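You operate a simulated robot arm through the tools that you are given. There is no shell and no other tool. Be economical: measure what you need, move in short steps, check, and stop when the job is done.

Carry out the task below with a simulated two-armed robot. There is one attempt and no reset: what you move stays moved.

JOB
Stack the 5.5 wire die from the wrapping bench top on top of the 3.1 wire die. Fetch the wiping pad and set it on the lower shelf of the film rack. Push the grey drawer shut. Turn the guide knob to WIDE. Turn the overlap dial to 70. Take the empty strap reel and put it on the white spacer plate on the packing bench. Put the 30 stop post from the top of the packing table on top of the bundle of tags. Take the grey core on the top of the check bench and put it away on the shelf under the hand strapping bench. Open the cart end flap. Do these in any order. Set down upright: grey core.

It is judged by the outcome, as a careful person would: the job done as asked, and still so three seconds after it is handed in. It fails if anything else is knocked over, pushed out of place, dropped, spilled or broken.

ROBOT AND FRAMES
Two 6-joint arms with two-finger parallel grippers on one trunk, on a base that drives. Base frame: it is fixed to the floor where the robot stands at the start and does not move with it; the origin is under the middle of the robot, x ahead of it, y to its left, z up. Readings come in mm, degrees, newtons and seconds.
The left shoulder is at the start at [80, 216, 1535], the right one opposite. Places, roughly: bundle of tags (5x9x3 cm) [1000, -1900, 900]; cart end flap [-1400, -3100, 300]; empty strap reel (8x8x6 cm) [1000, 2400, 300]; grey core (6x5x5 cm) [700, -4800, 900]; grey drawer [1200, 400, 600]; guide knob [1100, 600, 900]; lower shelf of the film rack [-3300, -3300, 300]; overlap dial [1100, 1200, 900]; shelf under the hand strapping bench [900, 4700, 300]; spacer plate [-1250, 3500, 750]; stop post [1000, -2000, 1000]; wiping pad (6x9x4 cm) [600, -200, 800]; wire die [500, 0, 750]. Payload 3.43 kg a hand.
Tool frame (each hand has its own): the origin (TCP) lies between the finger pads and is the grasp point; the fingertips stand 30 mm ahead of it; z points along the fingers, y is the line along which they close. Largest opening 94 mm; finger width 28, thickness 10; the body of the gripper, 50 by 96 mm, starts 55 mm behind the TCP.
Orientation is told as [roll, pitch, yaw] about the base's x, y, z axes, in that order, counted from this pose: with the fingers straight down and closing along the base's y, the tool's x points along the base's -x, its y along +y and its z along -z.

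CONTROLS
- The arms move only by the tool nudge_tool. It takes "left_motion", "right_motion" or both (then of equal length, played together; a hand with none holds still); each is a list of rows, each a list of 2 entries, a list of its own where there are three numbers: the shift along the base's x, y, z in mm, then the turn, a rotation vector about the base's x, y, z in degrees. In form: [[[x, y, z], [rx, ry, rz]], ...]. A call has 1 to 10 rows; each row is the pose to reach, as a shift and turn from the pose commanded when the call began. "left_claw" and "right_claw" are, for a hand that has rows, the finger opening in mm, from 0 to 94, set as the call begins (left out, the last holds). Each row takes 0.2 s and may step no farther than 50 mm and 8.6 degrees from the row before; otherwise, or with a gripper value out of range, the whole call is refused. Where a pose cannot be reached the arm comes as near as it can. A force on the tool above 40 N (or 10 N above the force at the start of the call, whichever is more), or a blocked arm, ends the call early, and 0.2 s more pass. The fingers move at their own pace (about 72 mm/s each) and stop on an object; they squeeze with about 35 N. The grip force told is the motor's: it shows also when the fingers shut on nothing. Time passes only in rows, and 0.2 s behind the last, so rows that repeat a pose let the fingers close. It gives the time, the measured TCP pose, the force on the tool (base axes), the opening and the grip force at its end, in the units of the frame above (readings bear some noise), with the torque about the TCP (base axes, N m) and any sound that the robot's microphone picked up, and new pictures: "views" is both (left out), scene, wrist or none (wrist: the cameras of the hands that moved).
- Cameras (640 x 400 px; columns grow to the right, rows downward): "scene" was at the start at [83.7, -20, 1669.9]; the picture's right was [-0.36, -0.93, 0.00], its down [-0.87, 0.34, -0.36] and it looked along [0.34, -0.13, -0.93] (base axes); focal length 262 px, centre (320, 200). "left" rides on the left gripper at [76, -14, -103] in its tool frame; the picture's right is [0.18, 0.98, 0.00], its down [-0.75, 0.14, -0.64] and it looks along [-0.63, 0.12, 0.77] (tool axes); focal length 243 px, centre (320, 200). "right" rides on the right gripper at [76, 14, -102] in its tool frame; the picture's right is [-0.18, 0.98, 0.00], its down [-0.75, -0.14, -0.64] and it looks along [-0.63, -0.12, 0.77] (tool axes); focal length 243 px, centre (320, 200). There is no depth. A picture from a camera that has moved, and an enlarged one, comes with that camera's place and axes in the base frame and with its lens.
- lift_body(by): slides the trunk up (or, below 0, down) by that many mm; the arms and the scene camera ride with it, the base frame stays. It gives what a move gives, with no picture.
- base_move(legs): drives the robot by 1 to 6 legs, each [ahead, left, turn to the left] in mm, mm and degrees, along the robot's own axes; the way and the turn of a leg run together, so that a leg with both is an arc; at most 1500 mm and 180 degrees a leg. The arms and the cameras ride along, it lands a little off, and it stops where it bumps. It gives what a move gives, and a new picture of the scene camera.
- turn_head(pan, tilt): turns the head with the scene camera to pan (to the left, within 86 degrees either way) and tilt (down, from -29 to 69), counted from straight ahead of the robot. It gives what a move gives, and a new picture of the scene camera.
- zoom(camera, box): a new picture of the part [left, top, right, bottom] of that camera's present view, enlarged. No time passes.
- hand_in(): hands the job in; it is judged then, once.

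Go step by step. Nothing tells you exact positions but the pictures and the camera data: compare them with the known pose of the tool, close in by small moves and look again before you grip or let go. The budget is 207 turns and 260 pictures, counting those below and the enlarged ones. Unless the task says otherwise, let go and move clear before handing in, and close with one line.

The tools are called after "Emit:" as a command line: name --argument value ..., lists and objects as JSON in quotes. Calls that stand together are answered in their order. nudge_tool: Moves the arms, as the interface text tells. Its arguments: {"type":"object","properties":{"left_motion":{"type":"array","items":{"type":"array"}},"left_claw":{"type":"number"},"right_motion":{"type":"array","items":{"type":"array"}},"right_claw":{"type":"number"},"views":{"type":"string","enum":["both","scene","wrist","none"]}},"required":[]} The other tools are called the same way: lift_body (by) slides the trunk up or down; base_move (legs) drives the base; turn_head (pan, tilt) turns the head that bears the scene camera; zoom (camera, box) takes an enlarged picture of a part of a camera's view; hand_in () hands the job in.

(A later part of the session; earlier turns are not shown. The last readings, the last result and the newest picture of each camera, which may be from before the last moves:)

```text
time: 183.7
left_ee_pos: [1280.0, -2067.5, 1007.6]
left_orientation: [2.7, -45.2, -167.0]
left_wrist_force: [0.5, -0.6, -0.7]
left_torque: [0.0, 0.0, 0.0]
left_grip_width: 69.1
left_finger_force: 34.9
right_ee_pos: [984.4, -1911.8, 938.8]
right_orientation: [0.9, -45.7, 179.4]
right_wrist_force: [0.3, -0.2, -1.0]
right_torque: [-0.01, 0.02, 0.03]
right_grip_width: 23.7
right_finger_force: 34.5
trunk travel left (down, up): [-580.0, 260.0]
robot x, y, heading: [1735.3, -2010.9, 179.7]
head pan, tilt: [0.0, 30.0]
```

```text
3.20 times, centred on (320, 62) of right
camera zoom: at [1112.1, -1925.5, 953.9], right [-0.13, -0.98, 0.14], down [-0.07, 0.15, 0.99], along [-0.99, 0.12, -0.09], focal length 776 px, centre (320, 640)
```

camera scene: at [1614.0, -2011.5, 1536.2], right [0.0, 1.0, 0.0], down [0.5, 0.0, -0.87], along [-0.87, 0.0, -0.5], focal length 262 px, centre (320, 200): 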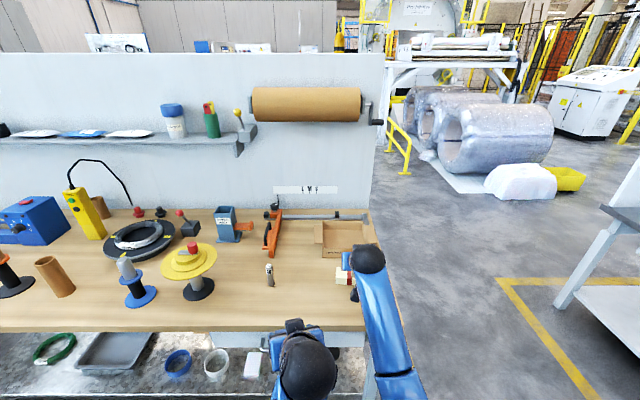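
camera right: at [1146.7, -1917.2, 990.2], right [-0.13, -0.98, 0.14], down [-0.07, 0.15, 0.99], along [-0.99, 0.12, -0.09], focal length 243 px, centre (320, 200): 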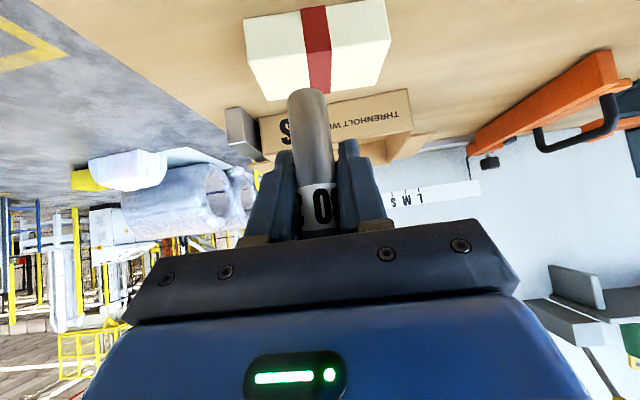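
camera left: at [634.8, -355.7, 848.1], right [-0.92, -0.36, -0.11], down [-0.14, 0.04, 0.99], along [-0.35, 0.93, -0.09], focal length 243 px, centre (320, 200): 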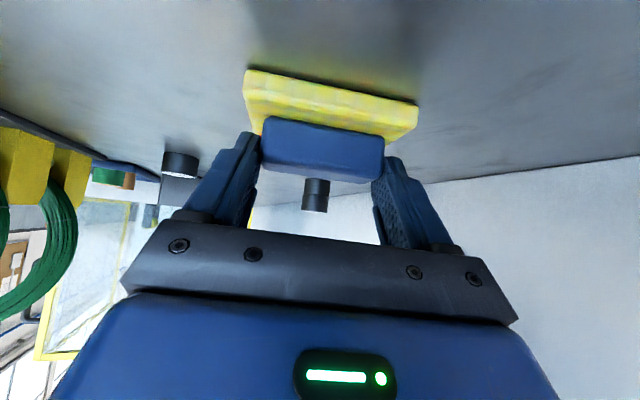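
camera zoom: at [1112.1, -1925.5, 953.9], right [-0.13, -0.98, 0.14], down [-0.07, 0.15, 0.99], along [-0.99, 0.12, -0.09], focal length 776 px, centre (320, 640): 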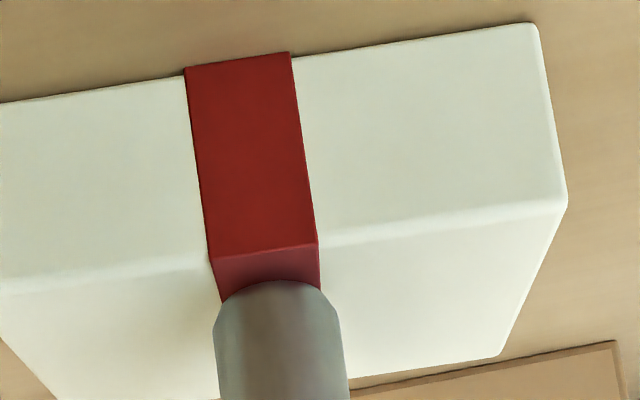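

Now it's well centred, about 22 mm into a 45 mm deep top. I'll lower the last few millimetres until I feel contact.

Emit:
nudge_tool --right_motion '[[[0, 0, -2], [0, 0, 0]], [[0, 0, -4], [0, 0, 0]]]' --views "none"

```text
time: 184.3
left_ee_pos: [1280.4, -2067.1, 1008.6]
left_orientation: [2.6, -45.1, -167.0]
left_wrist_force: [-0.7, 0.0, -0.6]
left_torque: [0.01, -0.01, 0.0]
left_grip_width: 69.0
left_finger_force: 35.0
right_ee_pos: [985.7, -1911.7, 935.5]
right_orientation: [0.9, -45.7, 179.4]
right_wrist_force: [-1.4, -0.2, -1.2]
right_torque: [0.03, 0.02, -0.01]
right_grip_width: 23.8
right_finger_force: 35.4
trunk travel left (down, up): [-580.0, 260.0]
robot x, y, heading: [1739.4, -2009.1, 179.6]
head pan, tilt: [0.0, 30.0]
```

Emit:
nudge_tool --right_motion '[[[0, 0, -2], [0, 0, 0]], [[0, 0, -4], [0, 0, 0]]]' --views "none"

Emit:
zoom --camera "right" --box '[220, 0, 420, 125]'

```text
time: 184.9
left_ee_pos: [1281.1, -2067.1, 1010.9]
left_orientation: [2.6, -45.4, -167.0]
left_wrist_force: [-0.2, -0.2, 0.1]
left_torque: [0.01, -0.01, -0.01]
left_grip_width: 69.3
left_finger_force: 35.6
right_ee_pos: [984.9, -1911.5, 934.8]
right_orientation: [0.8, -46.0, 179.3]
right_wrist_force: [-0.4, 0.9, 14.7]
right_torque: [0.12, -0.13, 0.02]
right_grip_width: 23.6
right_finger_force: 34.7
trunk travel left (down, up): [-580.0, 260.0]
robot x, y, heading: [1733.7, -2011.1, 180.1]
head pan, tilt: [0.0, 30.0]
```

```text
3.20 times, centred on (320, 62) of right
camera zoom: at [1112.5, -1925.8, 949.3], right [-0.13, -0.98, 0.14], down [-0.06, 0.15, 0.99], along [-0.99, 0.12, -0.08], focal length 776 px, centre (320, 640)
```

zoom: 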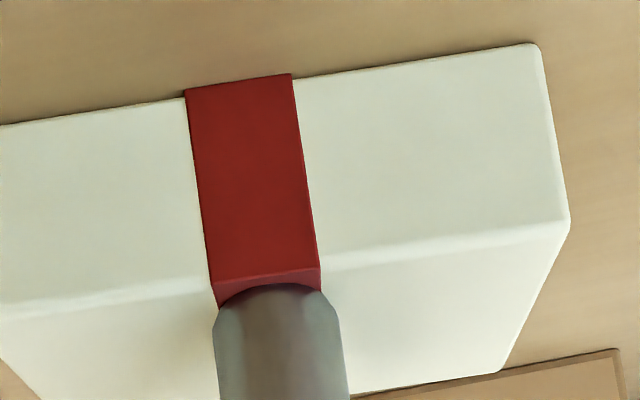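

Contact is felt, but the near rim is only about 3 mm inside the front edge. I'll lift slightly, shift 7 mm deeper and set it down again.

Emit:
nudge_tool --right_motion '[[[0, 0, 8], [0, 0, 0]], [[-7, 0, 8], [0, 0, 0]], [[-7, 0, 4], [0, 0, 0]], [[-7, 0, 2], [0, 0, 0]], [[-7, 0, 0], [0, 0, 0]]]' --views "none"

Emit:
zoom --camera "right" --box '[220, 0, 420, 125]'

```text
time: 186.1
left_ee_pos: [1281.8, -2066.9, 1010.5]
left_orientation: [2.7, -45.3, -167.0]
left_wrist_force: [-0.1, 0.2, -0.2]
left_torque: [-0.03, 0.0, 0.0]
left_grip_width: 69.0
left_finger_force: 35.5
right_ee_pos: [978.6, -1911.5, 934.1]
right_orientation: [0.9, -46.2, 179.4]
right_wrist_force: [-4.3, 2.6, 16.7]
right_torque: [0.18, 0.02, 0.05]
right_grip_width: 23.8
right_finger_force: 34.5
trunk travel left (down, up): [-580.0, 260.0]
robot x, y, heading: [1736.1, -2006.1, 179.8]
head pan, tilt: [0.0, 30.0]
```

```text
3.20 times, centred on (320, 62) of right
camera zoom: at [1105.3, -1925.1, 949.1], right [-0.13, -0.98, 0.14], down [-0.06, 0.15, 0.99], along [-0.99, 0.12, -0.08], focal length 776 px, centre (320, 640)
```

zoom: 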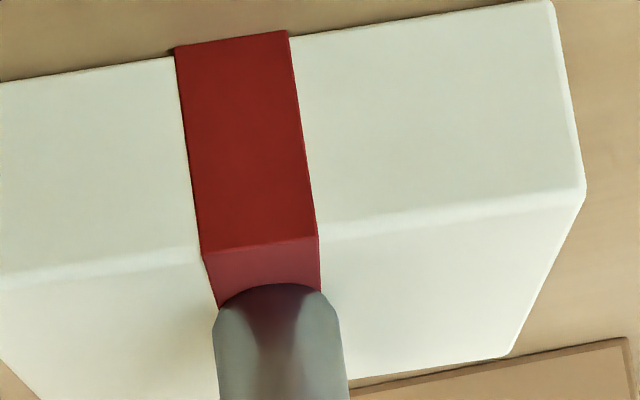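

Well placed. I'll open the fingers and withdraw along the tool axis.

Emit:
nudge_tool --right_motion '[[[0, 0, 1], [0, 0, 0]], [[0, 0, 1], [0, 0, 0]], [[0, 0, 1], [0, 0, 0]], [[20, 0, 15], [0, 0, 0]], [[50, 0, 45], [0, 0, 0]], [[90, 0, 65], [0, 0, 0]], [[130, 0, 75], [0, 0, 0]], [[175, 0, 75], [0, 0, 0]], [[215, 0, 75], [0, 0, 0]]]' --right_claw 60 --views "both"

```text
time: 188.1
left_ee_pos: [1281.5, -2067.1, 1008.8]
left_orientation: [2.7, -45.2, -166.9]
left_wrist_force: [0.0, 1.4, -0.5]
left_torque: [0.01, -0.01, -0.01]
left_grip_width: 69.2
left_finger_force: 35.5
right_ee_pos: [1194.1, -1913.6, 1006.7]
right_orientation: [0.8, -45.7, 179.4]
right_wrist_force: [-0.3, -0.2, 0.3]
right_torque: [-0.02, -0.01, -0.01]
right_grip_width: 60.2
right_finger_force: 0.1
trunk travel left (down, up): [-580.0, 260.0]
robot x, y, heading: [1733.5, -2007.8, 179.8]
head pan, tilt: [0.0, 30.0]
camera scene: at [1617.1, -2009.8, 1536.5], right [0.0, 1.0, 0.0], down [0.5, 0.0, -0.87], along [-0.87, 0.0, -0.5], focal length 262 px, centre (320, 200)
camera right: at [1321.4, -1927.0, 1021.6], right [-0.13, -0.98, 0.14], down [-0.07, 0.15, 0.99], along [-0.99, 0.12, -0.09], focal length 243 px, centre (320, 200)
```

scene: 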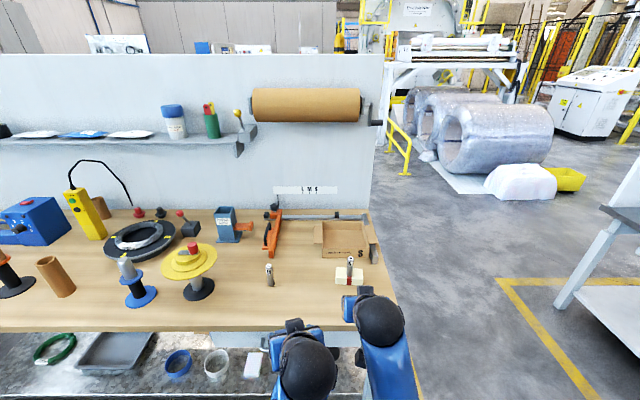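
right: 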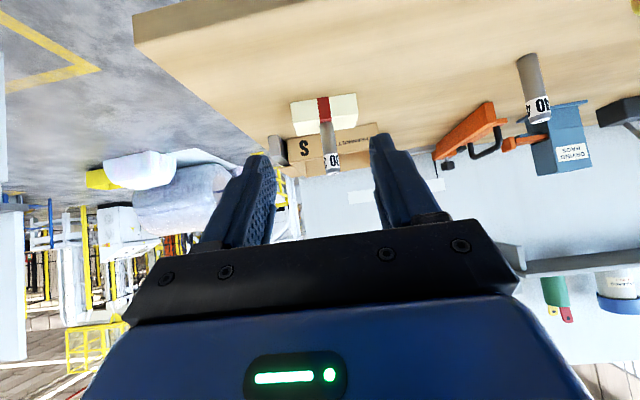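

The 30 post stands upright on the tags. I'll back off and drive down the aisle to the check bench.

Emit:
base_move --legs '[[-220, 0, 0], [0, 1400, 0], [0, 1250, 0]]'

Emit:
zoom --camera "scene" --box '[120, 130, 520, 380]'

```text
time: 202.2
left_ee_pos: [1494.7, -4713.6, 1009.4]
left_orientation: [2.7, -45.2, -166.6]
left_wrist_force: [0.2, 0.2, -1.0]
left_torque: [0.02, 0.03, 0.03]
left_grip_width: 68.9
left_finger_force: 34.9
right_ee_pos: [1406.4, -4560.6, 1006.2]
right_orientation: [1.0, -45.6, 179.6]
right_wrist_force: [0.6, 0.5, 0.1]
right_torque: [0.0, 0.01, 0.0]
right_grip_width: 60.2
right_finger_force: 0.1
trunk travel left (down, up): [-580.0, 260.0]
robot x, y, heading: [1946.3, -4656.0, -179.8]
head pan, tilt: [0.0, 30.0]
camera scene: at [1829.0, -4654.7, 1536.4], right [0.0, 1.0, 0.0], down [0.5, 0.0, -0.87], along [-0.87, 0.0, -0.5], focal length 262 px, centre (320, 200)
```

scene: 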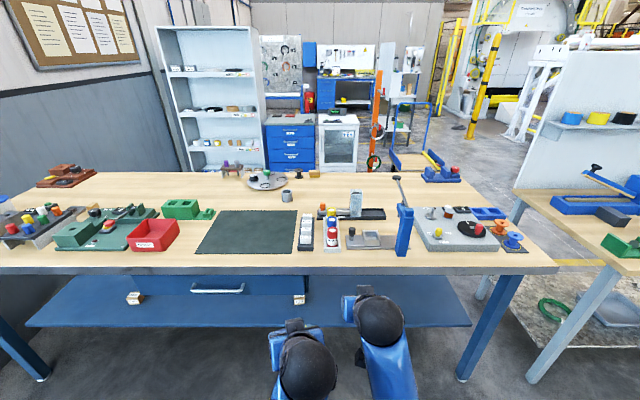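

```text
1.60 times, centred on (320, 255) of scene
camera zoom: at [1829.0, -4654.7, 1536.4], right [0.0, 1.0, 0.0], down [0.5, 0.0, -0.87], along [-0.87, 0.0, -0.5], focal length 419 px, centre (320, 112)
```

zoom: 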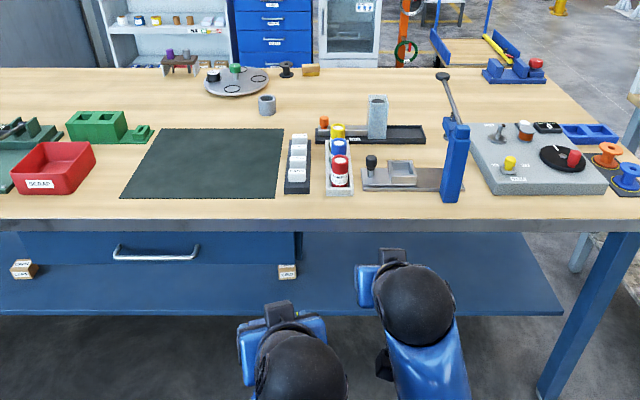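

The grey core is the small hollow cylinder at about (677, -4820), with a flat mat between it and the front edge. I'll raise the trunk a little and come in over the mat.

Emit:
lift_body --by 40

Emit:
base_move --legs '[[0, 310, 0], [465, 0, 0]]'

Emit:
zoom --camera "right" --box '[0, 0, 640, 400]'

```text
time: 203.1
left_ee_pos: [1492.8, -4714.3, 1050.0]
left_orientation: [2.7, -45.2, -166.7]
left_wrist_force: [0.5, 0.6, -0.2]
left_torque: [0.02, 0.01, -0.05]
left_grip_width: 69.2
left_finger_force: 35.3
right_ee_pos: [1405.1, -4561.1, 1045.8]
right_orientation: [0.9, -45.6, 179.7]
right_wrist_force: [0.0, -0.4, -0.4]
right_torque: [-0.01, 0.0, -0.02]
right_grip_width: 60.0
right_finger_force: 0.0
trunk travel left (down, up): [-620.0, 220.0]
robot x, y, heading: [1947.6, -4655.9, -180.2]
head pan, tilt: [0.0, 30.0]
```

```text
time: 207.6
left_ee_pos: [1028.6, -5022.8, 1048.8]
left_orientation: [2.7, -45.2, -166.4]
left_wrist_force: [0.0, -0.4, -0.1]
left_torque: [-0.03, -0.03, 0.01]
left_grip_width: 69.1
left_finger_force: 34.5
right_ee_pos: [939.6, -4868.6, 1047.3]
right_orientation: [0.9, -45.7, 179.8]
right_wrist_force: [0.5, -0.2, -1.3]
right_torque: [-0.04, 0.01, 0.01]
right_grip_width: 59.9
right_finger_force: 0.0
trunk travel left (down, up): [-620.0, 220.0]
robot x, y, heading: [1482.4, -4963.2, -179.2]
head pan, tilt: [0.0, 30.0]
camera scene: at [1363.9, -4962.6, 1576.5], right [0.0, 1.0, 0.0], down [0.5, 0.0, -0.87], along [-0.87, 0.0, -0.5], focal length 262 px, centre (320, 200)
```

scene: 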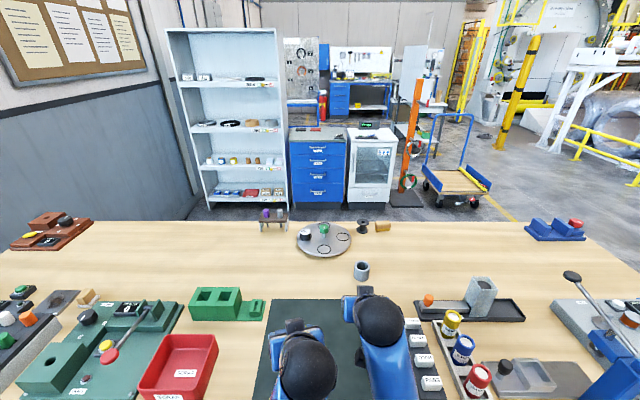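

```text
1.00 times, centred on (320, 200) of right (not enlarged: the box is as wide or as high as the picture)
camera zoom: at [1067.1, -4882.1, 1061.4], right [-0.12, -0.98, 0.14], down [-0.07, 0.15, 0.99], along [-0.99, 0.11, -0.09], focal length 243 px, centre (320, 200)
```

zoom: 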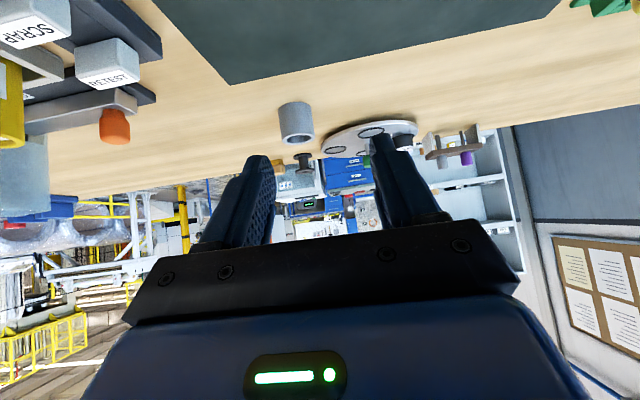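

The core's centre is at about (681, -4821) on a bench top at z≈870. I'll approach with the fingers wide.

Emit:
nudge_tool --right_motion '[[[-35, 12, -20], [0, 0, 0]], [[-70, 24, -45], [0, 0, 0]], [[-105, 36, -70], [0, 0, 0]], [[-140, 47, -90], [0, 0, 0]], [[-165, 47, -115], [0, 0, 0]]]' --right_claw 90 --views "wrist"

```text
time: 208.8
left_ee_pos: [1025.5, -5023.3, 1048.6]
left_orientation: [2.7, -45.1, -166.7]
left_wrist_force: [0.7, 1.5, -0.6]
left_torque: [0.01, 0.0, 0.01]
left_grip_width: 68.9
left_finger_force: 35.4
right_ee_pos: [773.8, -4822.9, 929.3]
right_orientation: [0.9, -45.5, 179.8]
right_wrist_force: [-0.4, -0.1, 0.1]
right_torque: [0.01, -0.02, -0.01]
right_grip_width: 89.7
right_finger_force: 0.0
trunk travel left (down, up): [-620.0, 220.0]
robot x, y, heading: [1481.2, -4960.7, -179.6]
head pan, tilt: [0.0, 30.0]
camera right: at [900.8, -4834.7, 944.1], right [-0.12, -0.98, 0.14], down [-0.07, 0.15, 0.99], along [-0.99, 0.11, -0.09], focal length 243 px, centre (320, 200)
```

right: 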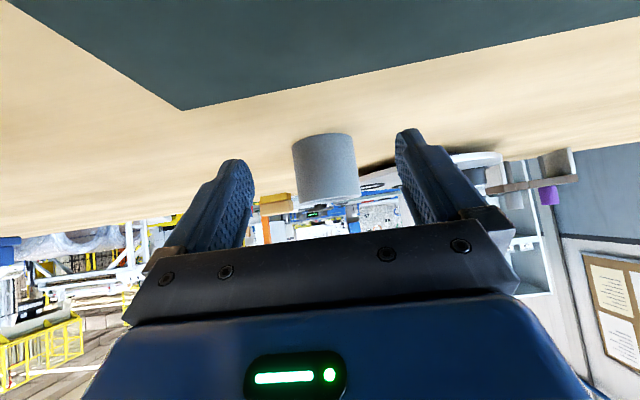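

Emit:
nudge_tool --right_motion '[[[-25, 0, -8], [0, 0, 0]], [[-50, 0, -16], [0, 0, 0]], [[-70, 0, -20], [0, 0, 0]]]' --views "wrist"

```text
time: 209.6
left_ee_pos: [1028.6, -5022.8, 1050.0]
left_orientation: [2.7, -45.4, -166.5]
left_wrist_force: [0.5, 0.4, -0.8]
left_torque: [0.01, -0.01, -0.01]
left_grip_width: 68.8
left_finger_force: 35.3
right_ee_pos: [706.2, -4820.2, 911.7]
right_orientation: [0.8, -45.8, 179.8]
right_wrist_force: [4.0, 0.7, 5.9]
right_torque: [0.26, -0.06, -0.23]
right_grip_width: 89.7
right_finger_force: 0.1
trunk travel left (down, up): [-620.0, 220.0]
robot x, y, heading: [1482.9, -4961.3, -179.6]
head pan, tilt: [0.0, 30.0]
camera right: at [832.9, -4834.1, 926.2], right [-0.12, -0.98, 0.14], down [-0.07, 0.15, 0.99], along [-0.99, 0.11, -0.08], focal length 243 px, centre (320, 200)
```

right: 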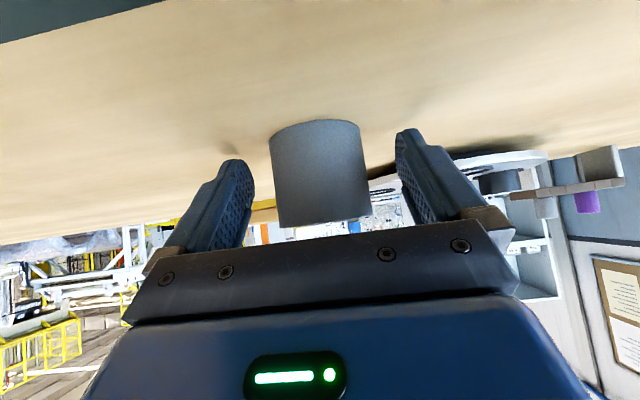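

The bench top is nearer z=878 and the core's centre is at about (685, -4825). I'll make a small correction and then close.

Emit:
nudge_tool --right_motion '[[[0, -2, 4], [0, 0, 0]], [[-6, -4, 4], [0, 0, 0]], [[-11, -4, 4], [0, 0, 0]]]' --views "none"

Emit:
nudge_tool --right_motion '[[[0, 0, 0], [0, 0, 0]], [[0, 0, 0], [0, 0, 0]], [[0, 0, 0], [0, 0, 0]]]' --right_claw 35 --views "wrist"

```text
time: 210.3
left_ee_pos: [1026.7, -5022.7, 1048.4]
left_orientation: [2.7, -45.2, -166.5]
left_wrist_force: [0.8, 1.0, -0.5]
left_torque: [-0.02, -0.01, 0.0]
left_grip_width: 68.7
left_finger_force: 34.9
right_ee_pos: [693.3, -4825.6, 914.1]
right_orientation: [0.9, -45.7, 179.9]
right_wrist_force: [-0.5, 0.0, -0.3]
right_torque: [0.03, 0.02, 0.01]
right_grip_width: 90.1
right_finger_force: 0.1
trunk travel left (down, up): [-620.0, 220.0]
robot x, y, heading: [1483.4, -4965.0, -179.5]
head pan, tilt: [0.0, 30.0]
```

```text
time: 211.2
left_ee_pos: [1027.3, -5022.6, 1047.8]
left_orientation: [2.7, -45.1, -166.5]
left_wrist_force: [-0.7, -0.6, -0.8]
left_torque: [0.02, -0.02, -0.02]
left_grip_width: 69.0
left_finger_force: 35.4
right_ee_pos: [692.0, -4825.7, 914.6]
right_orientation: [0.9, -45.6, 179.8]
right_wrist_force: [0.1, -0.1, 0.0]
right_torque: [0.0, 0.0, 0.02]
right_grip_width: 57.1
right_finger_force: 35.2
trunk travel left (down, up): [-620.0, 220.0]
robot x, y, heading: [1482.7, -4963.4, -179.4]
head pan, tilt: [0.0, 30.0]
camera right: at [820.4, -4838.9, 929.9], right [-0.12, -0.98, 0.14], down [-0.07, 0.15, 0.99], along [-0.99, 0.11, -0.09], focal length 243 px, centre (320, 200)
```

right: 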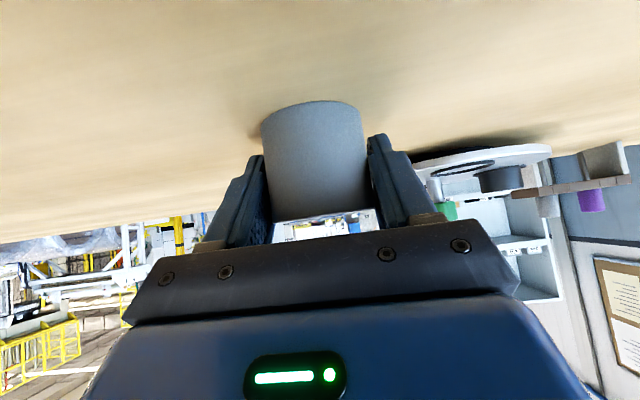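

The core is held at 57 mm. I'll lift it, draw it back, and drive out through the gap towards the cart and film rack.

Emit:
nudge_tool --right_motion '[[[0, 0, 30], [0, 0, 0]], [[0, 0, 70], [0, 0, 0]], [[40, -5, 95], [0, 0, 0]], [[80, -10, 105], [0, 0, 0]], [[120, -15, 115], [0, 0, 0]], [[160, -20, 120], [0, 0, 0]], [[200, -25, 125], [0, 0, 0]], [[235, -30, 130], [0, 0, 0]]]' --views "none"

Emit:
base_move --legs '[[-465, 0, -0.5], [0, -1300, 0], [0, -1300, 0], [0, -1290, 0], [1300, 0, 0], [1250, 0, 0]]'

```text
time: 212.9
left_ee_pos: [1028.0, -5022.3, 1051.0]
left_orientation: [2.7, -45.2, -166.5]
left_wrist_force: [-0.1, 0.1, -1.2]
left_torque: [0.01, 0.0, -0.01]
left_grip_width: 68.8
left_finger_force: 34.9
right_ee_pos: [929.0, -4856.4, 1046.7]
right_orientation: [0.7, -45.6, 179.7]
right_wrist_force: [-0.1, 0.4, -0.5]
right_torque: [0.01, -0.04, 0.02]
right_grip_width: 57.3
right_finger_force: 35.4
trunk travel left (down, up): [-620.0, 220.0]
robot x, y, heading: [1483.0, -4958.4, -179.7]
head pan, tilt: [0.0, 30.0]
```

```text
time: 246.1
left_ee_pos: [-1039.8, -1086.3, 1049.3]
left_orientation: [2.6, -45.2, -167.9]
left_wrist_force: [-0.3, 0.6, -0.7]
left_torque: [-0.02, 0.0, 0.02]
left_grip_width: 69.1
left_finger_force: 34.9
right_ee_pos: [-1136.6, -916.3, 1044.7]
right_orientation: [0.9, -45.6, 178.7]
right_wrist_force: [-0.4, -0.6, -1.2]
right_torque: [0.01, 0.01, 0.02]
right_grip_width: 56.9
right_finger_force: 35.7
trunk travel left (down, up): [-620.0, 220.0]
robot x, y, heading: [-583.6, -1034.8, 178.9]
head pan, tilt: [0.0, 30.0]
camera scene: at [-703.9, -1032.2, 1576.4], right [0.02, 1.0, 0.0], down [0.5, -0.01, -0.87], along [-0.87, 0.01, -0.5], focal length 262 px, centre (320, 200)
```

scene: 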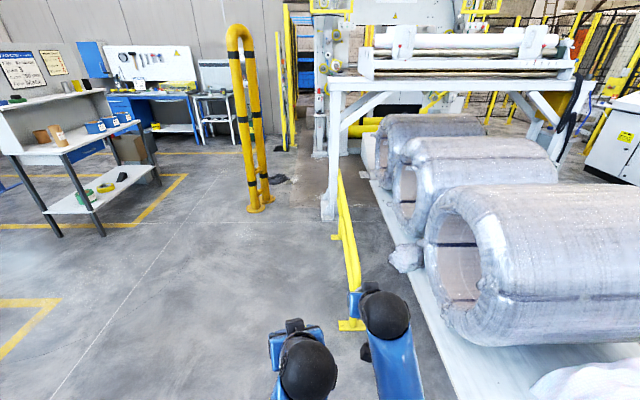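

Emit:
turn_head --pan 40 --tilt 22

```text
time: 247.2
left_ee_pos: [-1040.3, -1085.3, 1049.0]
left_orientation: [2.7, -45.2, -167.7]
left_wrist_force: [0.0, 0.3, -0.7]
left_torque: [0.0, -0.03, -0.02]
left_grip_width: 68.9
left_finger_force: 34.4
right_ee_pos: [-1136.6, -917.5, 1044.5]
right_orientation: [1.0, -45.6, 178.6]
right_wrist_force: [-0.3, -0.1, 0.1]
right_torque: [-0.02, 0.01, 0.0]
right_grip_width: 57.0
right_finger_force: 34.8
trunk travel left (down, up): [-620.0, 220.0]
robot x, y, heading: [-584.2, -1031.4, 179.3]
head pan, tilt: [40.0, 22.0]
camera scene: at [-686.0, -1092.1, 1589.2], right [-0.63, 0.78, 0.0], down [0.29, 0.24, -0.93], along [-0.72, -0.58, -0.37], focal length 262 px, centre (320, 200)
```

scene: 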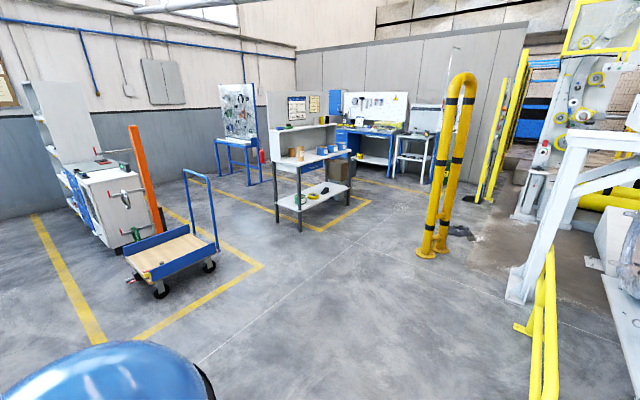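

The film rack stands at about x -2815…-3900 with its open front at y≈-3134, facing me; the cart is at about (-1300, -3200). I'll drive round to face the rack.

Emit:
base_move --legs '[[0, 1200, 0], [1300, 0, 0], [1250, 0, 0], [0, 0, 91]]'

Emit:
turn_head --pan 0 --tilt 40

```text
time: 269.4
left_ee_pos: [-3088.5, -2646.6, 1049.9]
left_orientation: [2.7, -45.2, -73.3]
left_wrist_force: [-0.1, 1.1, -0.9]
left_torque: [0.02, 0.0, -0.02]
left_grip_width: 69.2
left_finger_force: 35.4
right_ee_pos: [-3249.4, -2755.7, 1045.0]
right_orientation: [0.9, -45.5, -87.0]
right_wrist_force: [-0.7, -0.2, -0.2]
right_torque: [0.01, -0.02, 0.01]
right_grip_width: 56.9
right_finger_force: 34.7
trunk travel left (down, up): [-620.0, 220.0]
robot x, y, heading: [-3175.1, -2196.4, -86.6]
head pan, tilt: [40.0, 22.0]
camera scene: at [-3107.7, -2293.3, 1589.2], right [-0.73, -0.69, 0.0], down [-0.26, 0.27, -0.93], along [0.64, -0.67, -0.37], focal length 262 px, centre (320, 200)
```

scene: 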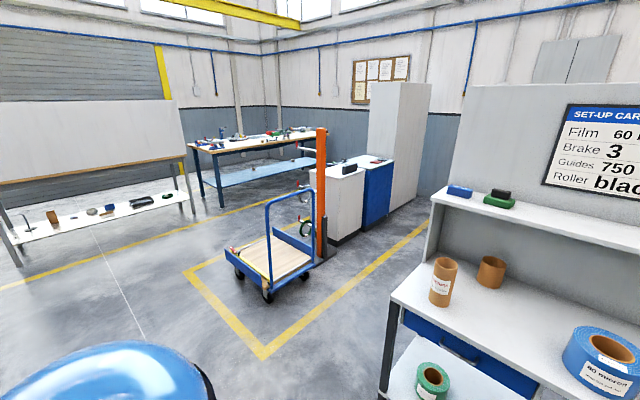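

```text
time: 270.5
left_ee_pos: [-3089.2, -2646.2, 1049.4]
left_orientation: [2.8, -45.2, -73.4]
left_wrist_force: [0.3, -0.1, -0.2]
left_torque: [0.0, 0.0, 0.0]
left_grip_width: 69.2
left_finger_force: 34.8
right_ee_pos: [-3250.1, -2755.1, 1045.6]
right_orientation: [0.9, -45.6, -86.9]
right_wrist_force: [-0.1, 0.9, -0.3]
right_torque: [-0.03, 0.01, -0.02]
right_grip_width: 57.2
right_finger_force: 34.5
trunk travel left (down, up): [-620.0, 220.0]
robot x, y, heading: [-3170.6, -2197.7, -86.6]
head pan, tilt: [0.0, 40.0]
camera scene: at [-3166.3, -2310.8, 1561.0], right [-1.0, -0.06, 0.0], down [-0.04, 0.64, -0.77], along [0.05, -0.76, -0.64], focal length 262 px, centre (320, 200)
```

scene: 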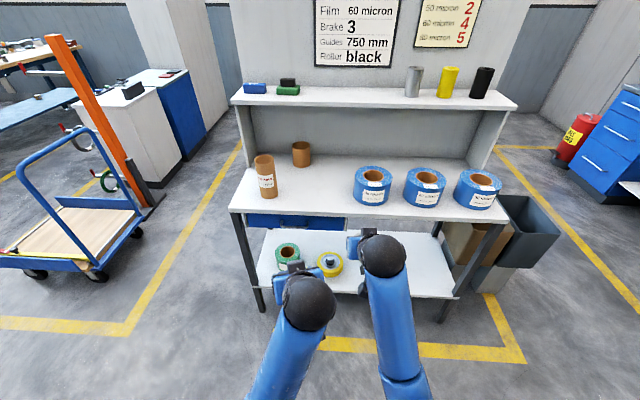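

The lower shelf is free right of the yellow tape roll. I'll lower the trunk fully, draw the right hand in, shift right and look.

Emit:
lift_body --by -615

Emit:
nudge_tool --right_motion '[[[0, 40, 0], [0, 0, 0]], [[0, 80, 0], [0, 0, 0]], [[0, 105, 0], [0, 0, 0]]]' --views "none"

Emit:
base_move --legs '[[0, -330, -3.4]]'

```text
refused: -615 is not a number from -400 to 400
```

```text
time: 271.3
left_ee_pos: [-3089.3, -2645.8, 1049.4]
left_orientation: [2.7, -45.1, -73.3]
left_wrist_force: [0.2, -0.1, -0.6]
left_torque: [-0.01, -0.01, 0.0]
left_grip_width: 68.9
left_finger_force: 35.7
right_ee_pos: [-3248.5, -2651.8, 1045.9]
right_orientation: [0.9, -45.6, -87.0]
right_wrist_force: [-0.1, 0.0, -0.6]
right_torque: [0.0, -0.01, -0.01]
right_grip_width: 57.1
right_finger_force: 35.0
trunk travel left (down, up): [-620.0, 220.0]
robot x, y, heading: [-3175.2, -2194.8, -86.7]
head pan, tilt: [0.0, 40.0]
```

```text
time: 273.5
left_ee_pos: [-3442.5, -2659.9, 1048.8]
left_orientation: [2.6, -45.1, -76.6]
left_wrist_force: [-0.4, -0.3, -0.9]
left_torque: [0.01, -0.02, -0.04]
left_grip_width: 68.8
left_finger_force: 35.6
right_ee_pos: [-3602.1, -2657.8, 1046.3]
right_orientation: [0.8, -45.6, -90.2]
right_wrist_force: [-0.2, 0.1, -0.2]
right_torque: [-0.01, 0.01, -0.04]
right_grip_width: 57.0
right_finger_force: 35.3
trunk travel left (down, up): [-620.0, 220.0]
robot x, y, heading: [-3504.0, -2209.2, -89.8]
head pan, tilt: [0.0, 40.0]
camera scene: at [-3499.4, -2321.5, 1561.0], right [-1.0, 0.0, 0.0], down [0.0, 0.64, -0.77], along [0.0, -0.77, -0.64], focal length 262 px, centre (320, 200)
```

scene: 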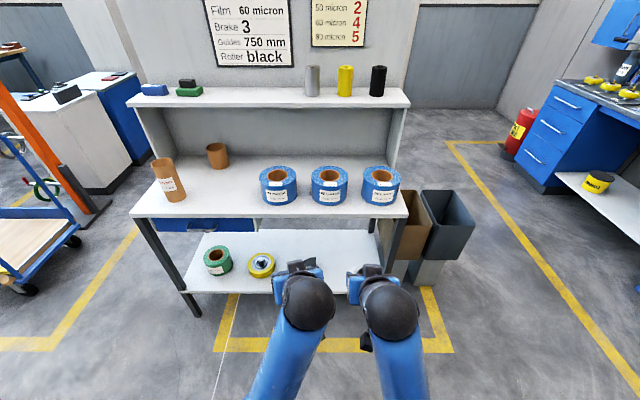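

Emit:
lift_body --by -400

Emit:
lift_body --by -210

Emit:
turn_head --pan 0 --tilt 30

```text
time: 277.3
left_ee_pos: [-3443.0, -2661.6, 648.1]
left_orientation: [2.7, -45.2, -76.7]
left_wrist_force: [0.6, 0.6, -0.6]
left_torque: [0.01, -0.01, 0.01]
left_grip_width: 69.2
left_finger_force: 35.1
right_ee_pos: [-3604.5, -2657.6, 647.5]
right_orientation: [1.0, -45.6, -90.3]
right_wrist_force: [-0.2, 0.4, -0.2]
right_torque: [-0.01, 0.03, -0.02]
right_grip_width: 57.1
right_finger_force: 35.1
trunk travel left (down, up): [-220.0, 620.0]
robot x, y, heading: [-3507.7, -2208.6, -89.8]
head pan, tilt: [0.0, 40.0]
```

```text
time: 279.6
left_ee_pos: [-3442.6, -2660.6, 438.9]
left_orientation: [2.8, -45.2, -76.6]
left_wrist_force: [0.3, 0.3, -0.7]
left_torque: [-0.01, 0.04, 0.02]
left_grip_width: 68.9
left_finger_force: 35.2
right_ee_pos: [-3603.1, -2657.0, 435.4]
right_orientation: [0.9, -45.7, -90.3]
right_wrist_force: [0.2, 0.1, 0.5]
right_torque: [-0.01, 0.01, 0.0]
right_grip_width: 57.0
right_finger_force: 34.8
trunk travel left (down, up): [-10.0, 830.0]
robot x, y, heading: [-3502.3, -2204.9, -89.8]
head pan, tilt: [0.0, 40.0]
```

```text
time: 280.3
left_ee_pos: [-3444.3, -2661.2, 438.7]
left_orientation: [2.7, -45.2, -76.6]
left_wrist_force: [-0.4, 0.0, 0.5]
left_torque: [0.01, 0.01, -0.02]
left_grip_width: 69.0
left_finger_force: 35.5
right_ee_pos: [-3603.2, -2657.0, 436.2]
right_orientation: [0.9, -45.6, -90.3]
right_wrist_force: [0.4, 0.7, -0.8]
right_torque: [-0.01, 0.0, 0.01]
right_grip_width: 57.0
right_finger_force: 34.8
trunk travel left (down, up): [-10.0, 830.0]
robot x, y, heading: [-3502.6, -2206.9, -89.9]
head pan, tilt: [0.0, 30.0]
camera scene: at [-3501.3, -2326.8, 966.3], right [-1.0, 0.0, 0.0], down [0.0, 0.5, -0.87], along [0.0, -0.87, -0.5], focal length 262 px, centre (320, 200)
```

scene: 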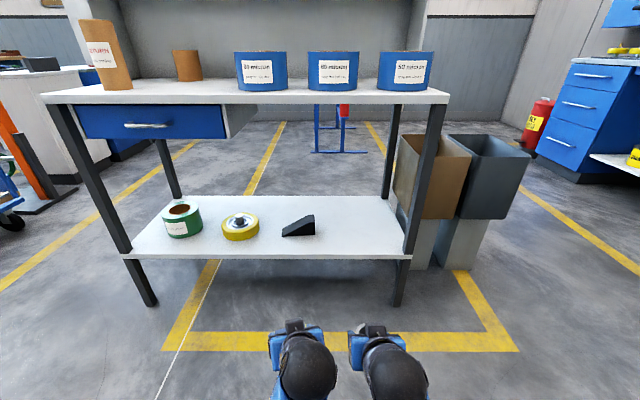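

I have a clear view: shelf at z≈290, front edge y≈-3085, and free space right of the black wedge. I'll drive in so the pad lands at about (-3560, -3190).

Emit:
base_move --legs '[[0, -95, 0], [380, 0, 0]]'

Emit:
nudge_tool --left_motion '[[[-5, -30, 0], [0, 0, 0]], [[-10, -60, -10], [0, 0, 0]], [[-15, -90, -25], [0, 0, 0]], [[-18, -120, -45], [0, 0, 0]]]' --views "both"

```text
time: 283.4
left_ee_pos: [-3535.7, -3035.5, 438.5]
left_orientation: [2.7, -45.3, -76.5]
left_wrist_force: [0.5, 0.2, -0.3]
left_torque: [0.0, 0.01, 0.03]
left_grip_width: 69.0
left_finger_force: 34.6
right_ee_pos: [-3695.8, -3030.9, 435.2]
right_orientation: [0.9, -45.7, -90.2]
right_wrist_force: [0.1, -0.8, -0.8]
right_torque: [-0.01, 0.01, 0.02]
right_grip_width: 56.9
right_finger_force: 34.7
trunk travel left (down, up): [-10.0, 830.0]
robot x, y, heading: [-3594.2, -2582.8, -89.6]
head pan, tilt: [0.0, 30.0]
camera scene: at [-3594.6, -2701.3, 966.3], right [-1.0, 0.0, 0.0], down [0.0, 0.5, -0.87], along [0.0, -0.87, -0.5], focal length 262 px, centre (320, 200)
```

scene: 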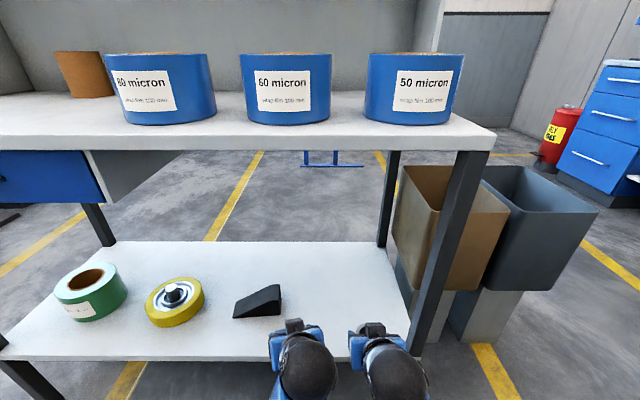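

```text
time: 284.4
left_ee_pos: [-3553.3, -3156.2, 394.0]
left_orientation: [2.8, -45.2, -76.5]
left_wrist_force: [0.3, 0.2, -0.7]
left_torque: [-0.01, -0.03, 0.02]
left_grip_width: 69.1
left_finger_force: 34.8
right_ee_pos: [-3697.6, -3031.8, 434.0]
right_orientation: [0.9, -45.6, -90.2]
right_wrist_force: [0.3, -0.7, 0.3]
right_torque: [-0.01, 0.04, 0.01]
right_grip_width: 57.0
right_finger_force: 34.5
trunk travel left (down, up): [-10.0, 830.0]
robot x, y, heading: [-3600.1, -2582.3, -89.7]
head pan, tilt: [0.0, 30.0]
camera scene: at [-3594.7, -2701.3, 966.4], right [-1.0, 0.0, 0.0], down [0.0, 0.5, -0.87], along [0.0, -0.87, -0.5], focal length 262 px, centre (320, 200)
camera left: at [-3601.3, -3037.6, 411.8], right [0.92, 0.39, -0.1], down [0.12, -0.04, 0.99], along [0.38, -0.92, -0.09], focal length 243 px, centre (320, 200)
```

scene: 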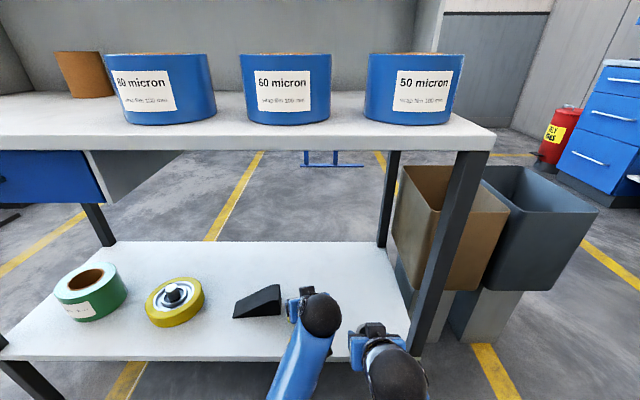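
left: 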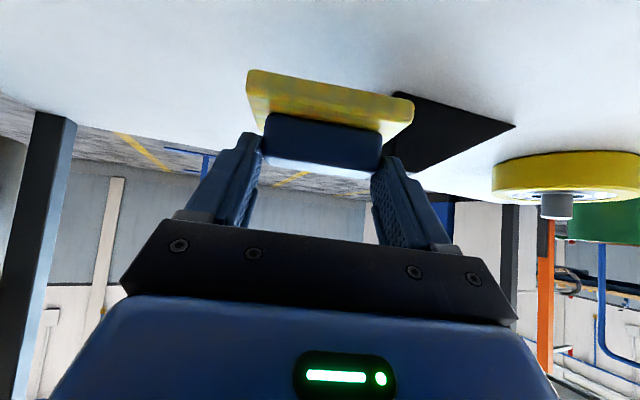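

Emit:
nudge_tool --left_motion '[[[-10, 0, -15], [0, 0, 0]], [[-18, 0, -30], [0, 0, 0]], [[-18, 0, -42], [0, 0, 0]], [[-18, 0, -48], [0, 0, 0]]]' --views "wrist"

```text
time: 285.4
left_ee_pos: [-3571.3, -3156.8, 354.0]
left_orientation: [1.8, -45.8, -75.6]
left_wrist_force: [-0.2, 0.6, 5.0]
left_torque: [0.05, 0.22, -0.07]
left_grip_width: 69.0
left_finger_force: 34.6
right_ee_pos: [-3698.3, -3030.4, 433.1]
right_orientation: [0.3, -45.0, -90.1]
right_wrist_force: [-0.5, -0.1, 0.7]
right_torque: [0.0, 0.0, -0.04]
right_grip_width: 57.1
right_finger_force: 35.1
trunk travel left (down, up): [-10.0, 830.0]
robot x, y, heading: [-3602.0, -2581.3, -89.9]
head pan, tilt: [0.0, 30.0]
stopped in row 4 (right hand): the force on the tool passed its limit at 44 N (the readings are from after the stop); the commanded pose is now the measured one
camera left: at [-3619.8, -3038.8, 371.9], right [0.91, 0.39, -0.11], down [0.13, -0.03, 0.99], along [0.38, -0.92, -0.08], focal length 243 px, centre (320, 200)
```

left: 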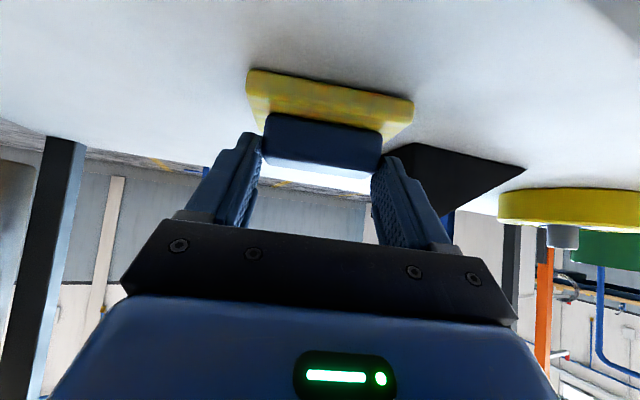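

Emit:
turn_head --pan 0 --tilt 55

Emit:
zoom --camera "right" --box '[0, 0, 640, 400]'

```text
time: 286.3
left_ee_pos: [-3570.8, -3155.4, 355.2]
left_orientation: [1.9, -45.8, -75.6]
left_wrist_force: [0.0, 0.1, 6.9]
left_torque: [-0.09, 0.33, 0.03]
left_grip_width: 68.7
left_finger_force: 34.8
right_ee_pos: [-3699.4, -3030.4, 433.1]
right_orientation: [0.3, -45.0, -90.2]
right_wrist_force: [-1.2, 0.1, -2.0]
right_torque: [-0.02, -0.02, 0.05]
right_grip_width: 57.0
right_finger_force: 34.6
trunk travel left (down, up): [-10.0, 830.0]
robot x, y, heading: [-3596.8, -2580.7, -89.8]
head pan, tilt: [0.0, 55.0]
camera scene: at [-3594.6, -2682.2, 930.5], right [-1.0, 0.0, 0.0], down [0.0, 0.82, -0.57], along [0.0, -0.57, -0.82], focal length 262 px, centre (320, 200)
```

scene: 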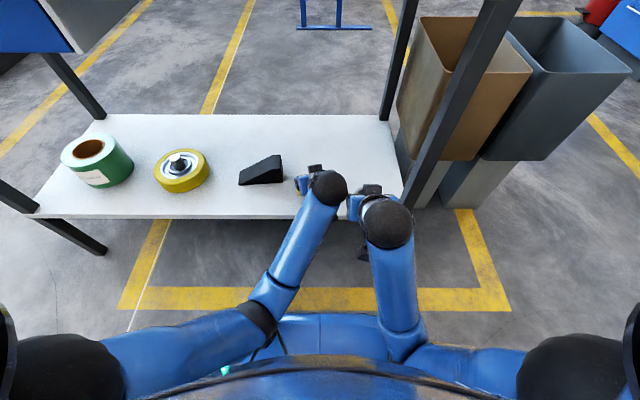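

```text
1.00 times, centred on (320, 200) of right (not enlarged: the box is as wide or as high as the picture)
camera zoom: at [-3683.8, -2904.2, 449.7], right [0.98, -0.13, 0.13], down [-0.15, -0.08, 0.99], along [-0.12, -0.99, -0.1], focal length 243 px, centre (320, 200)
```

zoom: 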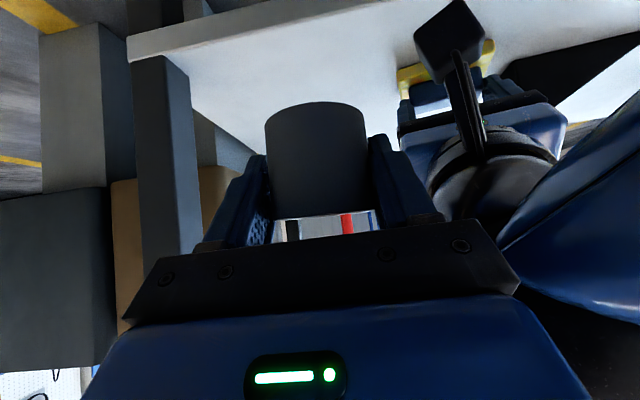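

The left wrist touched the right gripper. I'll separate them and lower the pad a touch to confirm contact with the shelf.

Emit:
nudge_tool --right_motion '[[[-10, 10, 0], [0, 0, 0]], [[-15, 25, 0], [0, 0, 0]], [[-15, 35, 0], [0, 0, 0]]]' --left_motion '[[[5, 0, 0], [0, 0, 0]], [[8, 0, -2], [0, 0, 0]], [[8, 0, -4], [0, 0, 0]]]' --views "none"

Emit:
zoom --camera "left" --box '[220, 20, 440, 160]'

```text
time: 287.1
left_ee_pos: [-3562.5, -3155.8, 353.7]
left_orientation: [1.5, -45.9, -75.3]
left_wrist_force: [-2.2, 1.4, 14.3]
left_torque: [0.04, 0.84, -0.11]
left_grip_width: 69.0
left_finger_force: 34.8
right_ee_pos: [-3697.6, -3025.5, 426.4]
right_orientation: [0.4, -45.4, -90.3]
right_wrist_force: [0.0, 0.2, -0.9]
right_torque: [-0.02, 0.02, -0.02]
right_grip_width: 56.8
right_finger_force: 35.3
right hand out of reach, approached as far as the arm can: row 1, 2, 3
trunk travel left (down, up): [-10.0, 830.0]
robot x, y, heading: [-3595.8, -2580.2, -89.8]
head pan, tilt: [0.0, 55.0]
```

```text
2.86 times, centred on (330, 90) of left
camera zoom: at [-3611.2, -3038.5, 370.6], right [0.91, 0.39, -0.11], down [0.14, -0.03, 0.99], along [0.38, -0.92, -0.08], focal length 693 px, centre (291, 514)
```

zoom: 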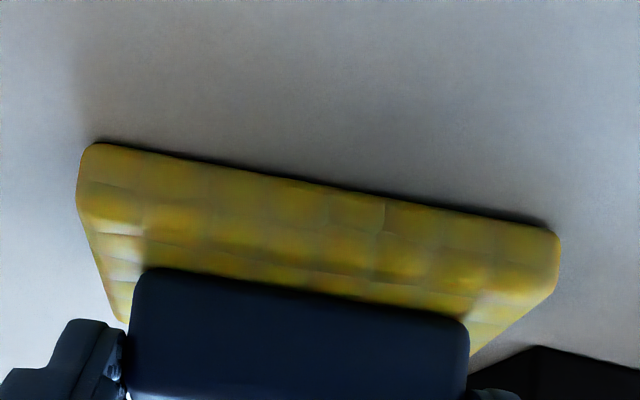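

The pad rests on the shelf with 14 N of support felt. I'll release it and withdraw the left hand along its axis.

Emit:
nudge_tool --left_motion '[[[0, 0, 1], [0, 0, 0]], [[0, 0, 1], [0, 0, 0]], [[0, 0, 1], [0, 0, 0]], [[0, 15, 15], [0, 0, 0]], [[0, 40, 40], [0, 0, 0]], [[5, 80, 60], [0, 0, 0]], [[10, 120, 75], [0, 0, 0]]]' --left_claw 94 --views "wrist"

```text
time: 288.7
left_ee_pos: [-3551.4, -3036.3, 427.2]
left_orientation: [1.5, -45.8, -75.4]
left_wrist_force: [-0.5, 0.1, 0.1]
left_torque: [0.0, -0.05, 0.0]
left_grip_width: 94.0
left_finger_force: 0.0
right_ee_pos: [-3697.8, -3026.8, 427.1]
right_orientation: [0.0, -45.5, -90.0]
right_wrist_force: [-0.7, 0.2, -1.1]
right_torque: [0.02, -0.02, 0.01]
right_grip_width: 57.0
right_finger_force: 35.3
trunk travel left (down, up): [-10.0, 830.0]
robot x, y, heading: [-3595.9, -2578.7, -89.8]
head pan, tilt: [0.0, 55.0]
camera left: at [-3599.6, -2917.9, 444.0], right [0.91, 0.39, -0.11], down [0.14, -0.03, 0.99], along [0.38, -0.92, -0.08], focal length 243 px, centre (320, 200)
```

left: 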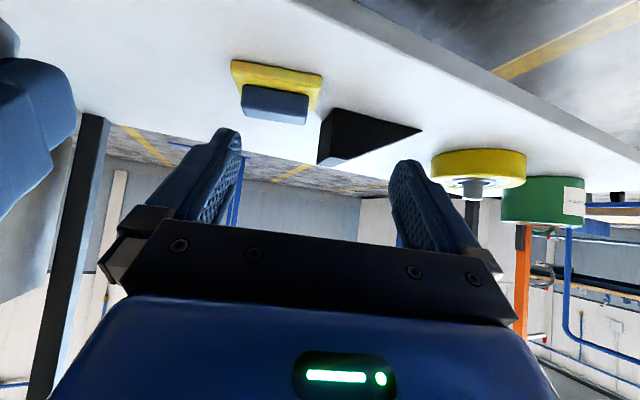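

The pad is on the lower shelf. I'll back out, turn and drive towards the cart for a look at the end flap.

Emit:
base_move --legs '[[-400, 0, 0], [0, 0, 90], [1350, 0, 0]]'

Emit:
turn_head --pan -50 --tilt 25

```text
time: 301.5
left_ee_pos: [-1774.8, -2098.7, 426.0]
left_orientation: [1.4, -45.7, 15.5]
left_wrist_force: [-0.2, 0.5, 0.0]
left_torque: [-0.01, 0.01, -0.02]
left_grip_width: 93.9
left_finger_force: 0.0
right_ee_pos: [-1783.9, -2246.4, 424.7]
right_orientation: [-0.2, -45.1, 1.2]
right_wrist_force: [-0.5, -0.3, -0.3]
right_torque: [-0.01, 0.07, -0.01]
right_grip_width: 56.5
right_finger_force: 35.1
trunk travel left (down, up): [-10.0, 830.0]
robot x, y, heading: [-2228.2, -2153.9, 1.6]
head pan, tilt: [0.0, 55.0]
camera scene: at [-2128.0, -2145.5, 931.7], right [0.02, -1.0, 0.01], down [-0.82, -0.02, -0.58], along [0.58, 0.01, -0.82], focal length 262 px, centre (320, 200)
```

scene: 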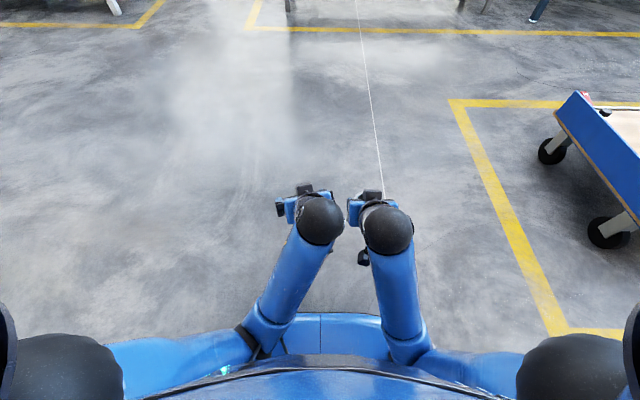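

```text
time: 302.6
left_ee_pos: [-1775.2, -2100.4, 427.8]
left_orientation: [1.4, -46.0, 15.6]
left_wrist_force: [0.6, -0.2, 0.3]
left_torque: [0.03, 0.0, -0.04]
left_grip_width: 94.1
left_finger_force: 0.0
right_ee_pos: [-1783.9, -2246.3, 425.0]
right_orientation: [-0.2, -45.3, 1.1]
right_wrist_force: [-0.4, -0.7, -0.5]
right_torque: [-0.01, -0.04, 0.0]
right_grip_width: 56.9
right_finger_force: 34.7
trunk travel left (down, up): [-10.0, 830.0]
robot x, y, heading: [-2228.0, -2146.5, 1.2]
head pan, tilt: [-50.0, 25.0]
camera scene: at [-2140.0, -2216.3, 976.0], right [-0.75, -0.66, 0.0], down [-0.28, 0.31, -0.91], along [0.6, -0.68, -0.42], focal length 262 px, centre (320, 200)
```

scene: 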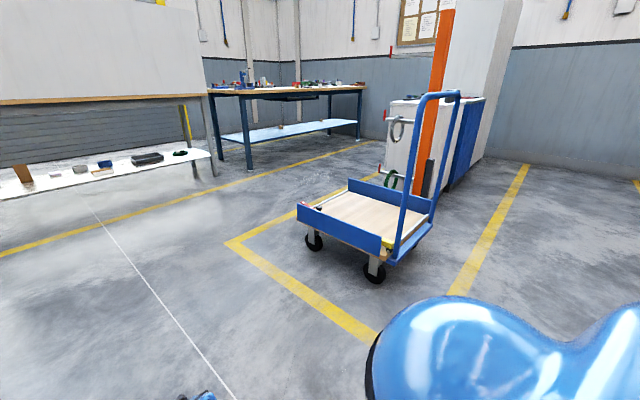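

Emit:
zoom --camera "scene" --box '[270, 150, 470, 290]'

```text
2.86 times, centred on (370, 220) of scene
camera zoom: at [-2140.0, -2216.3, 976.0], right [-0.75, -0.66, 0.0], down [-0.28, 0.31, -0.91], along [0.6, -0.68, -0.42], focal length 749 px, centre (177, 143)
```

zoom: 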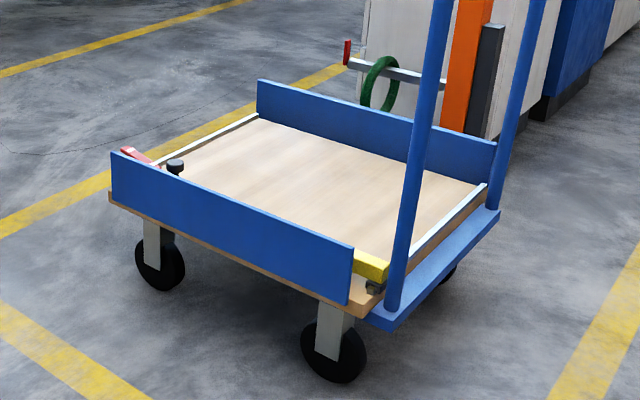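

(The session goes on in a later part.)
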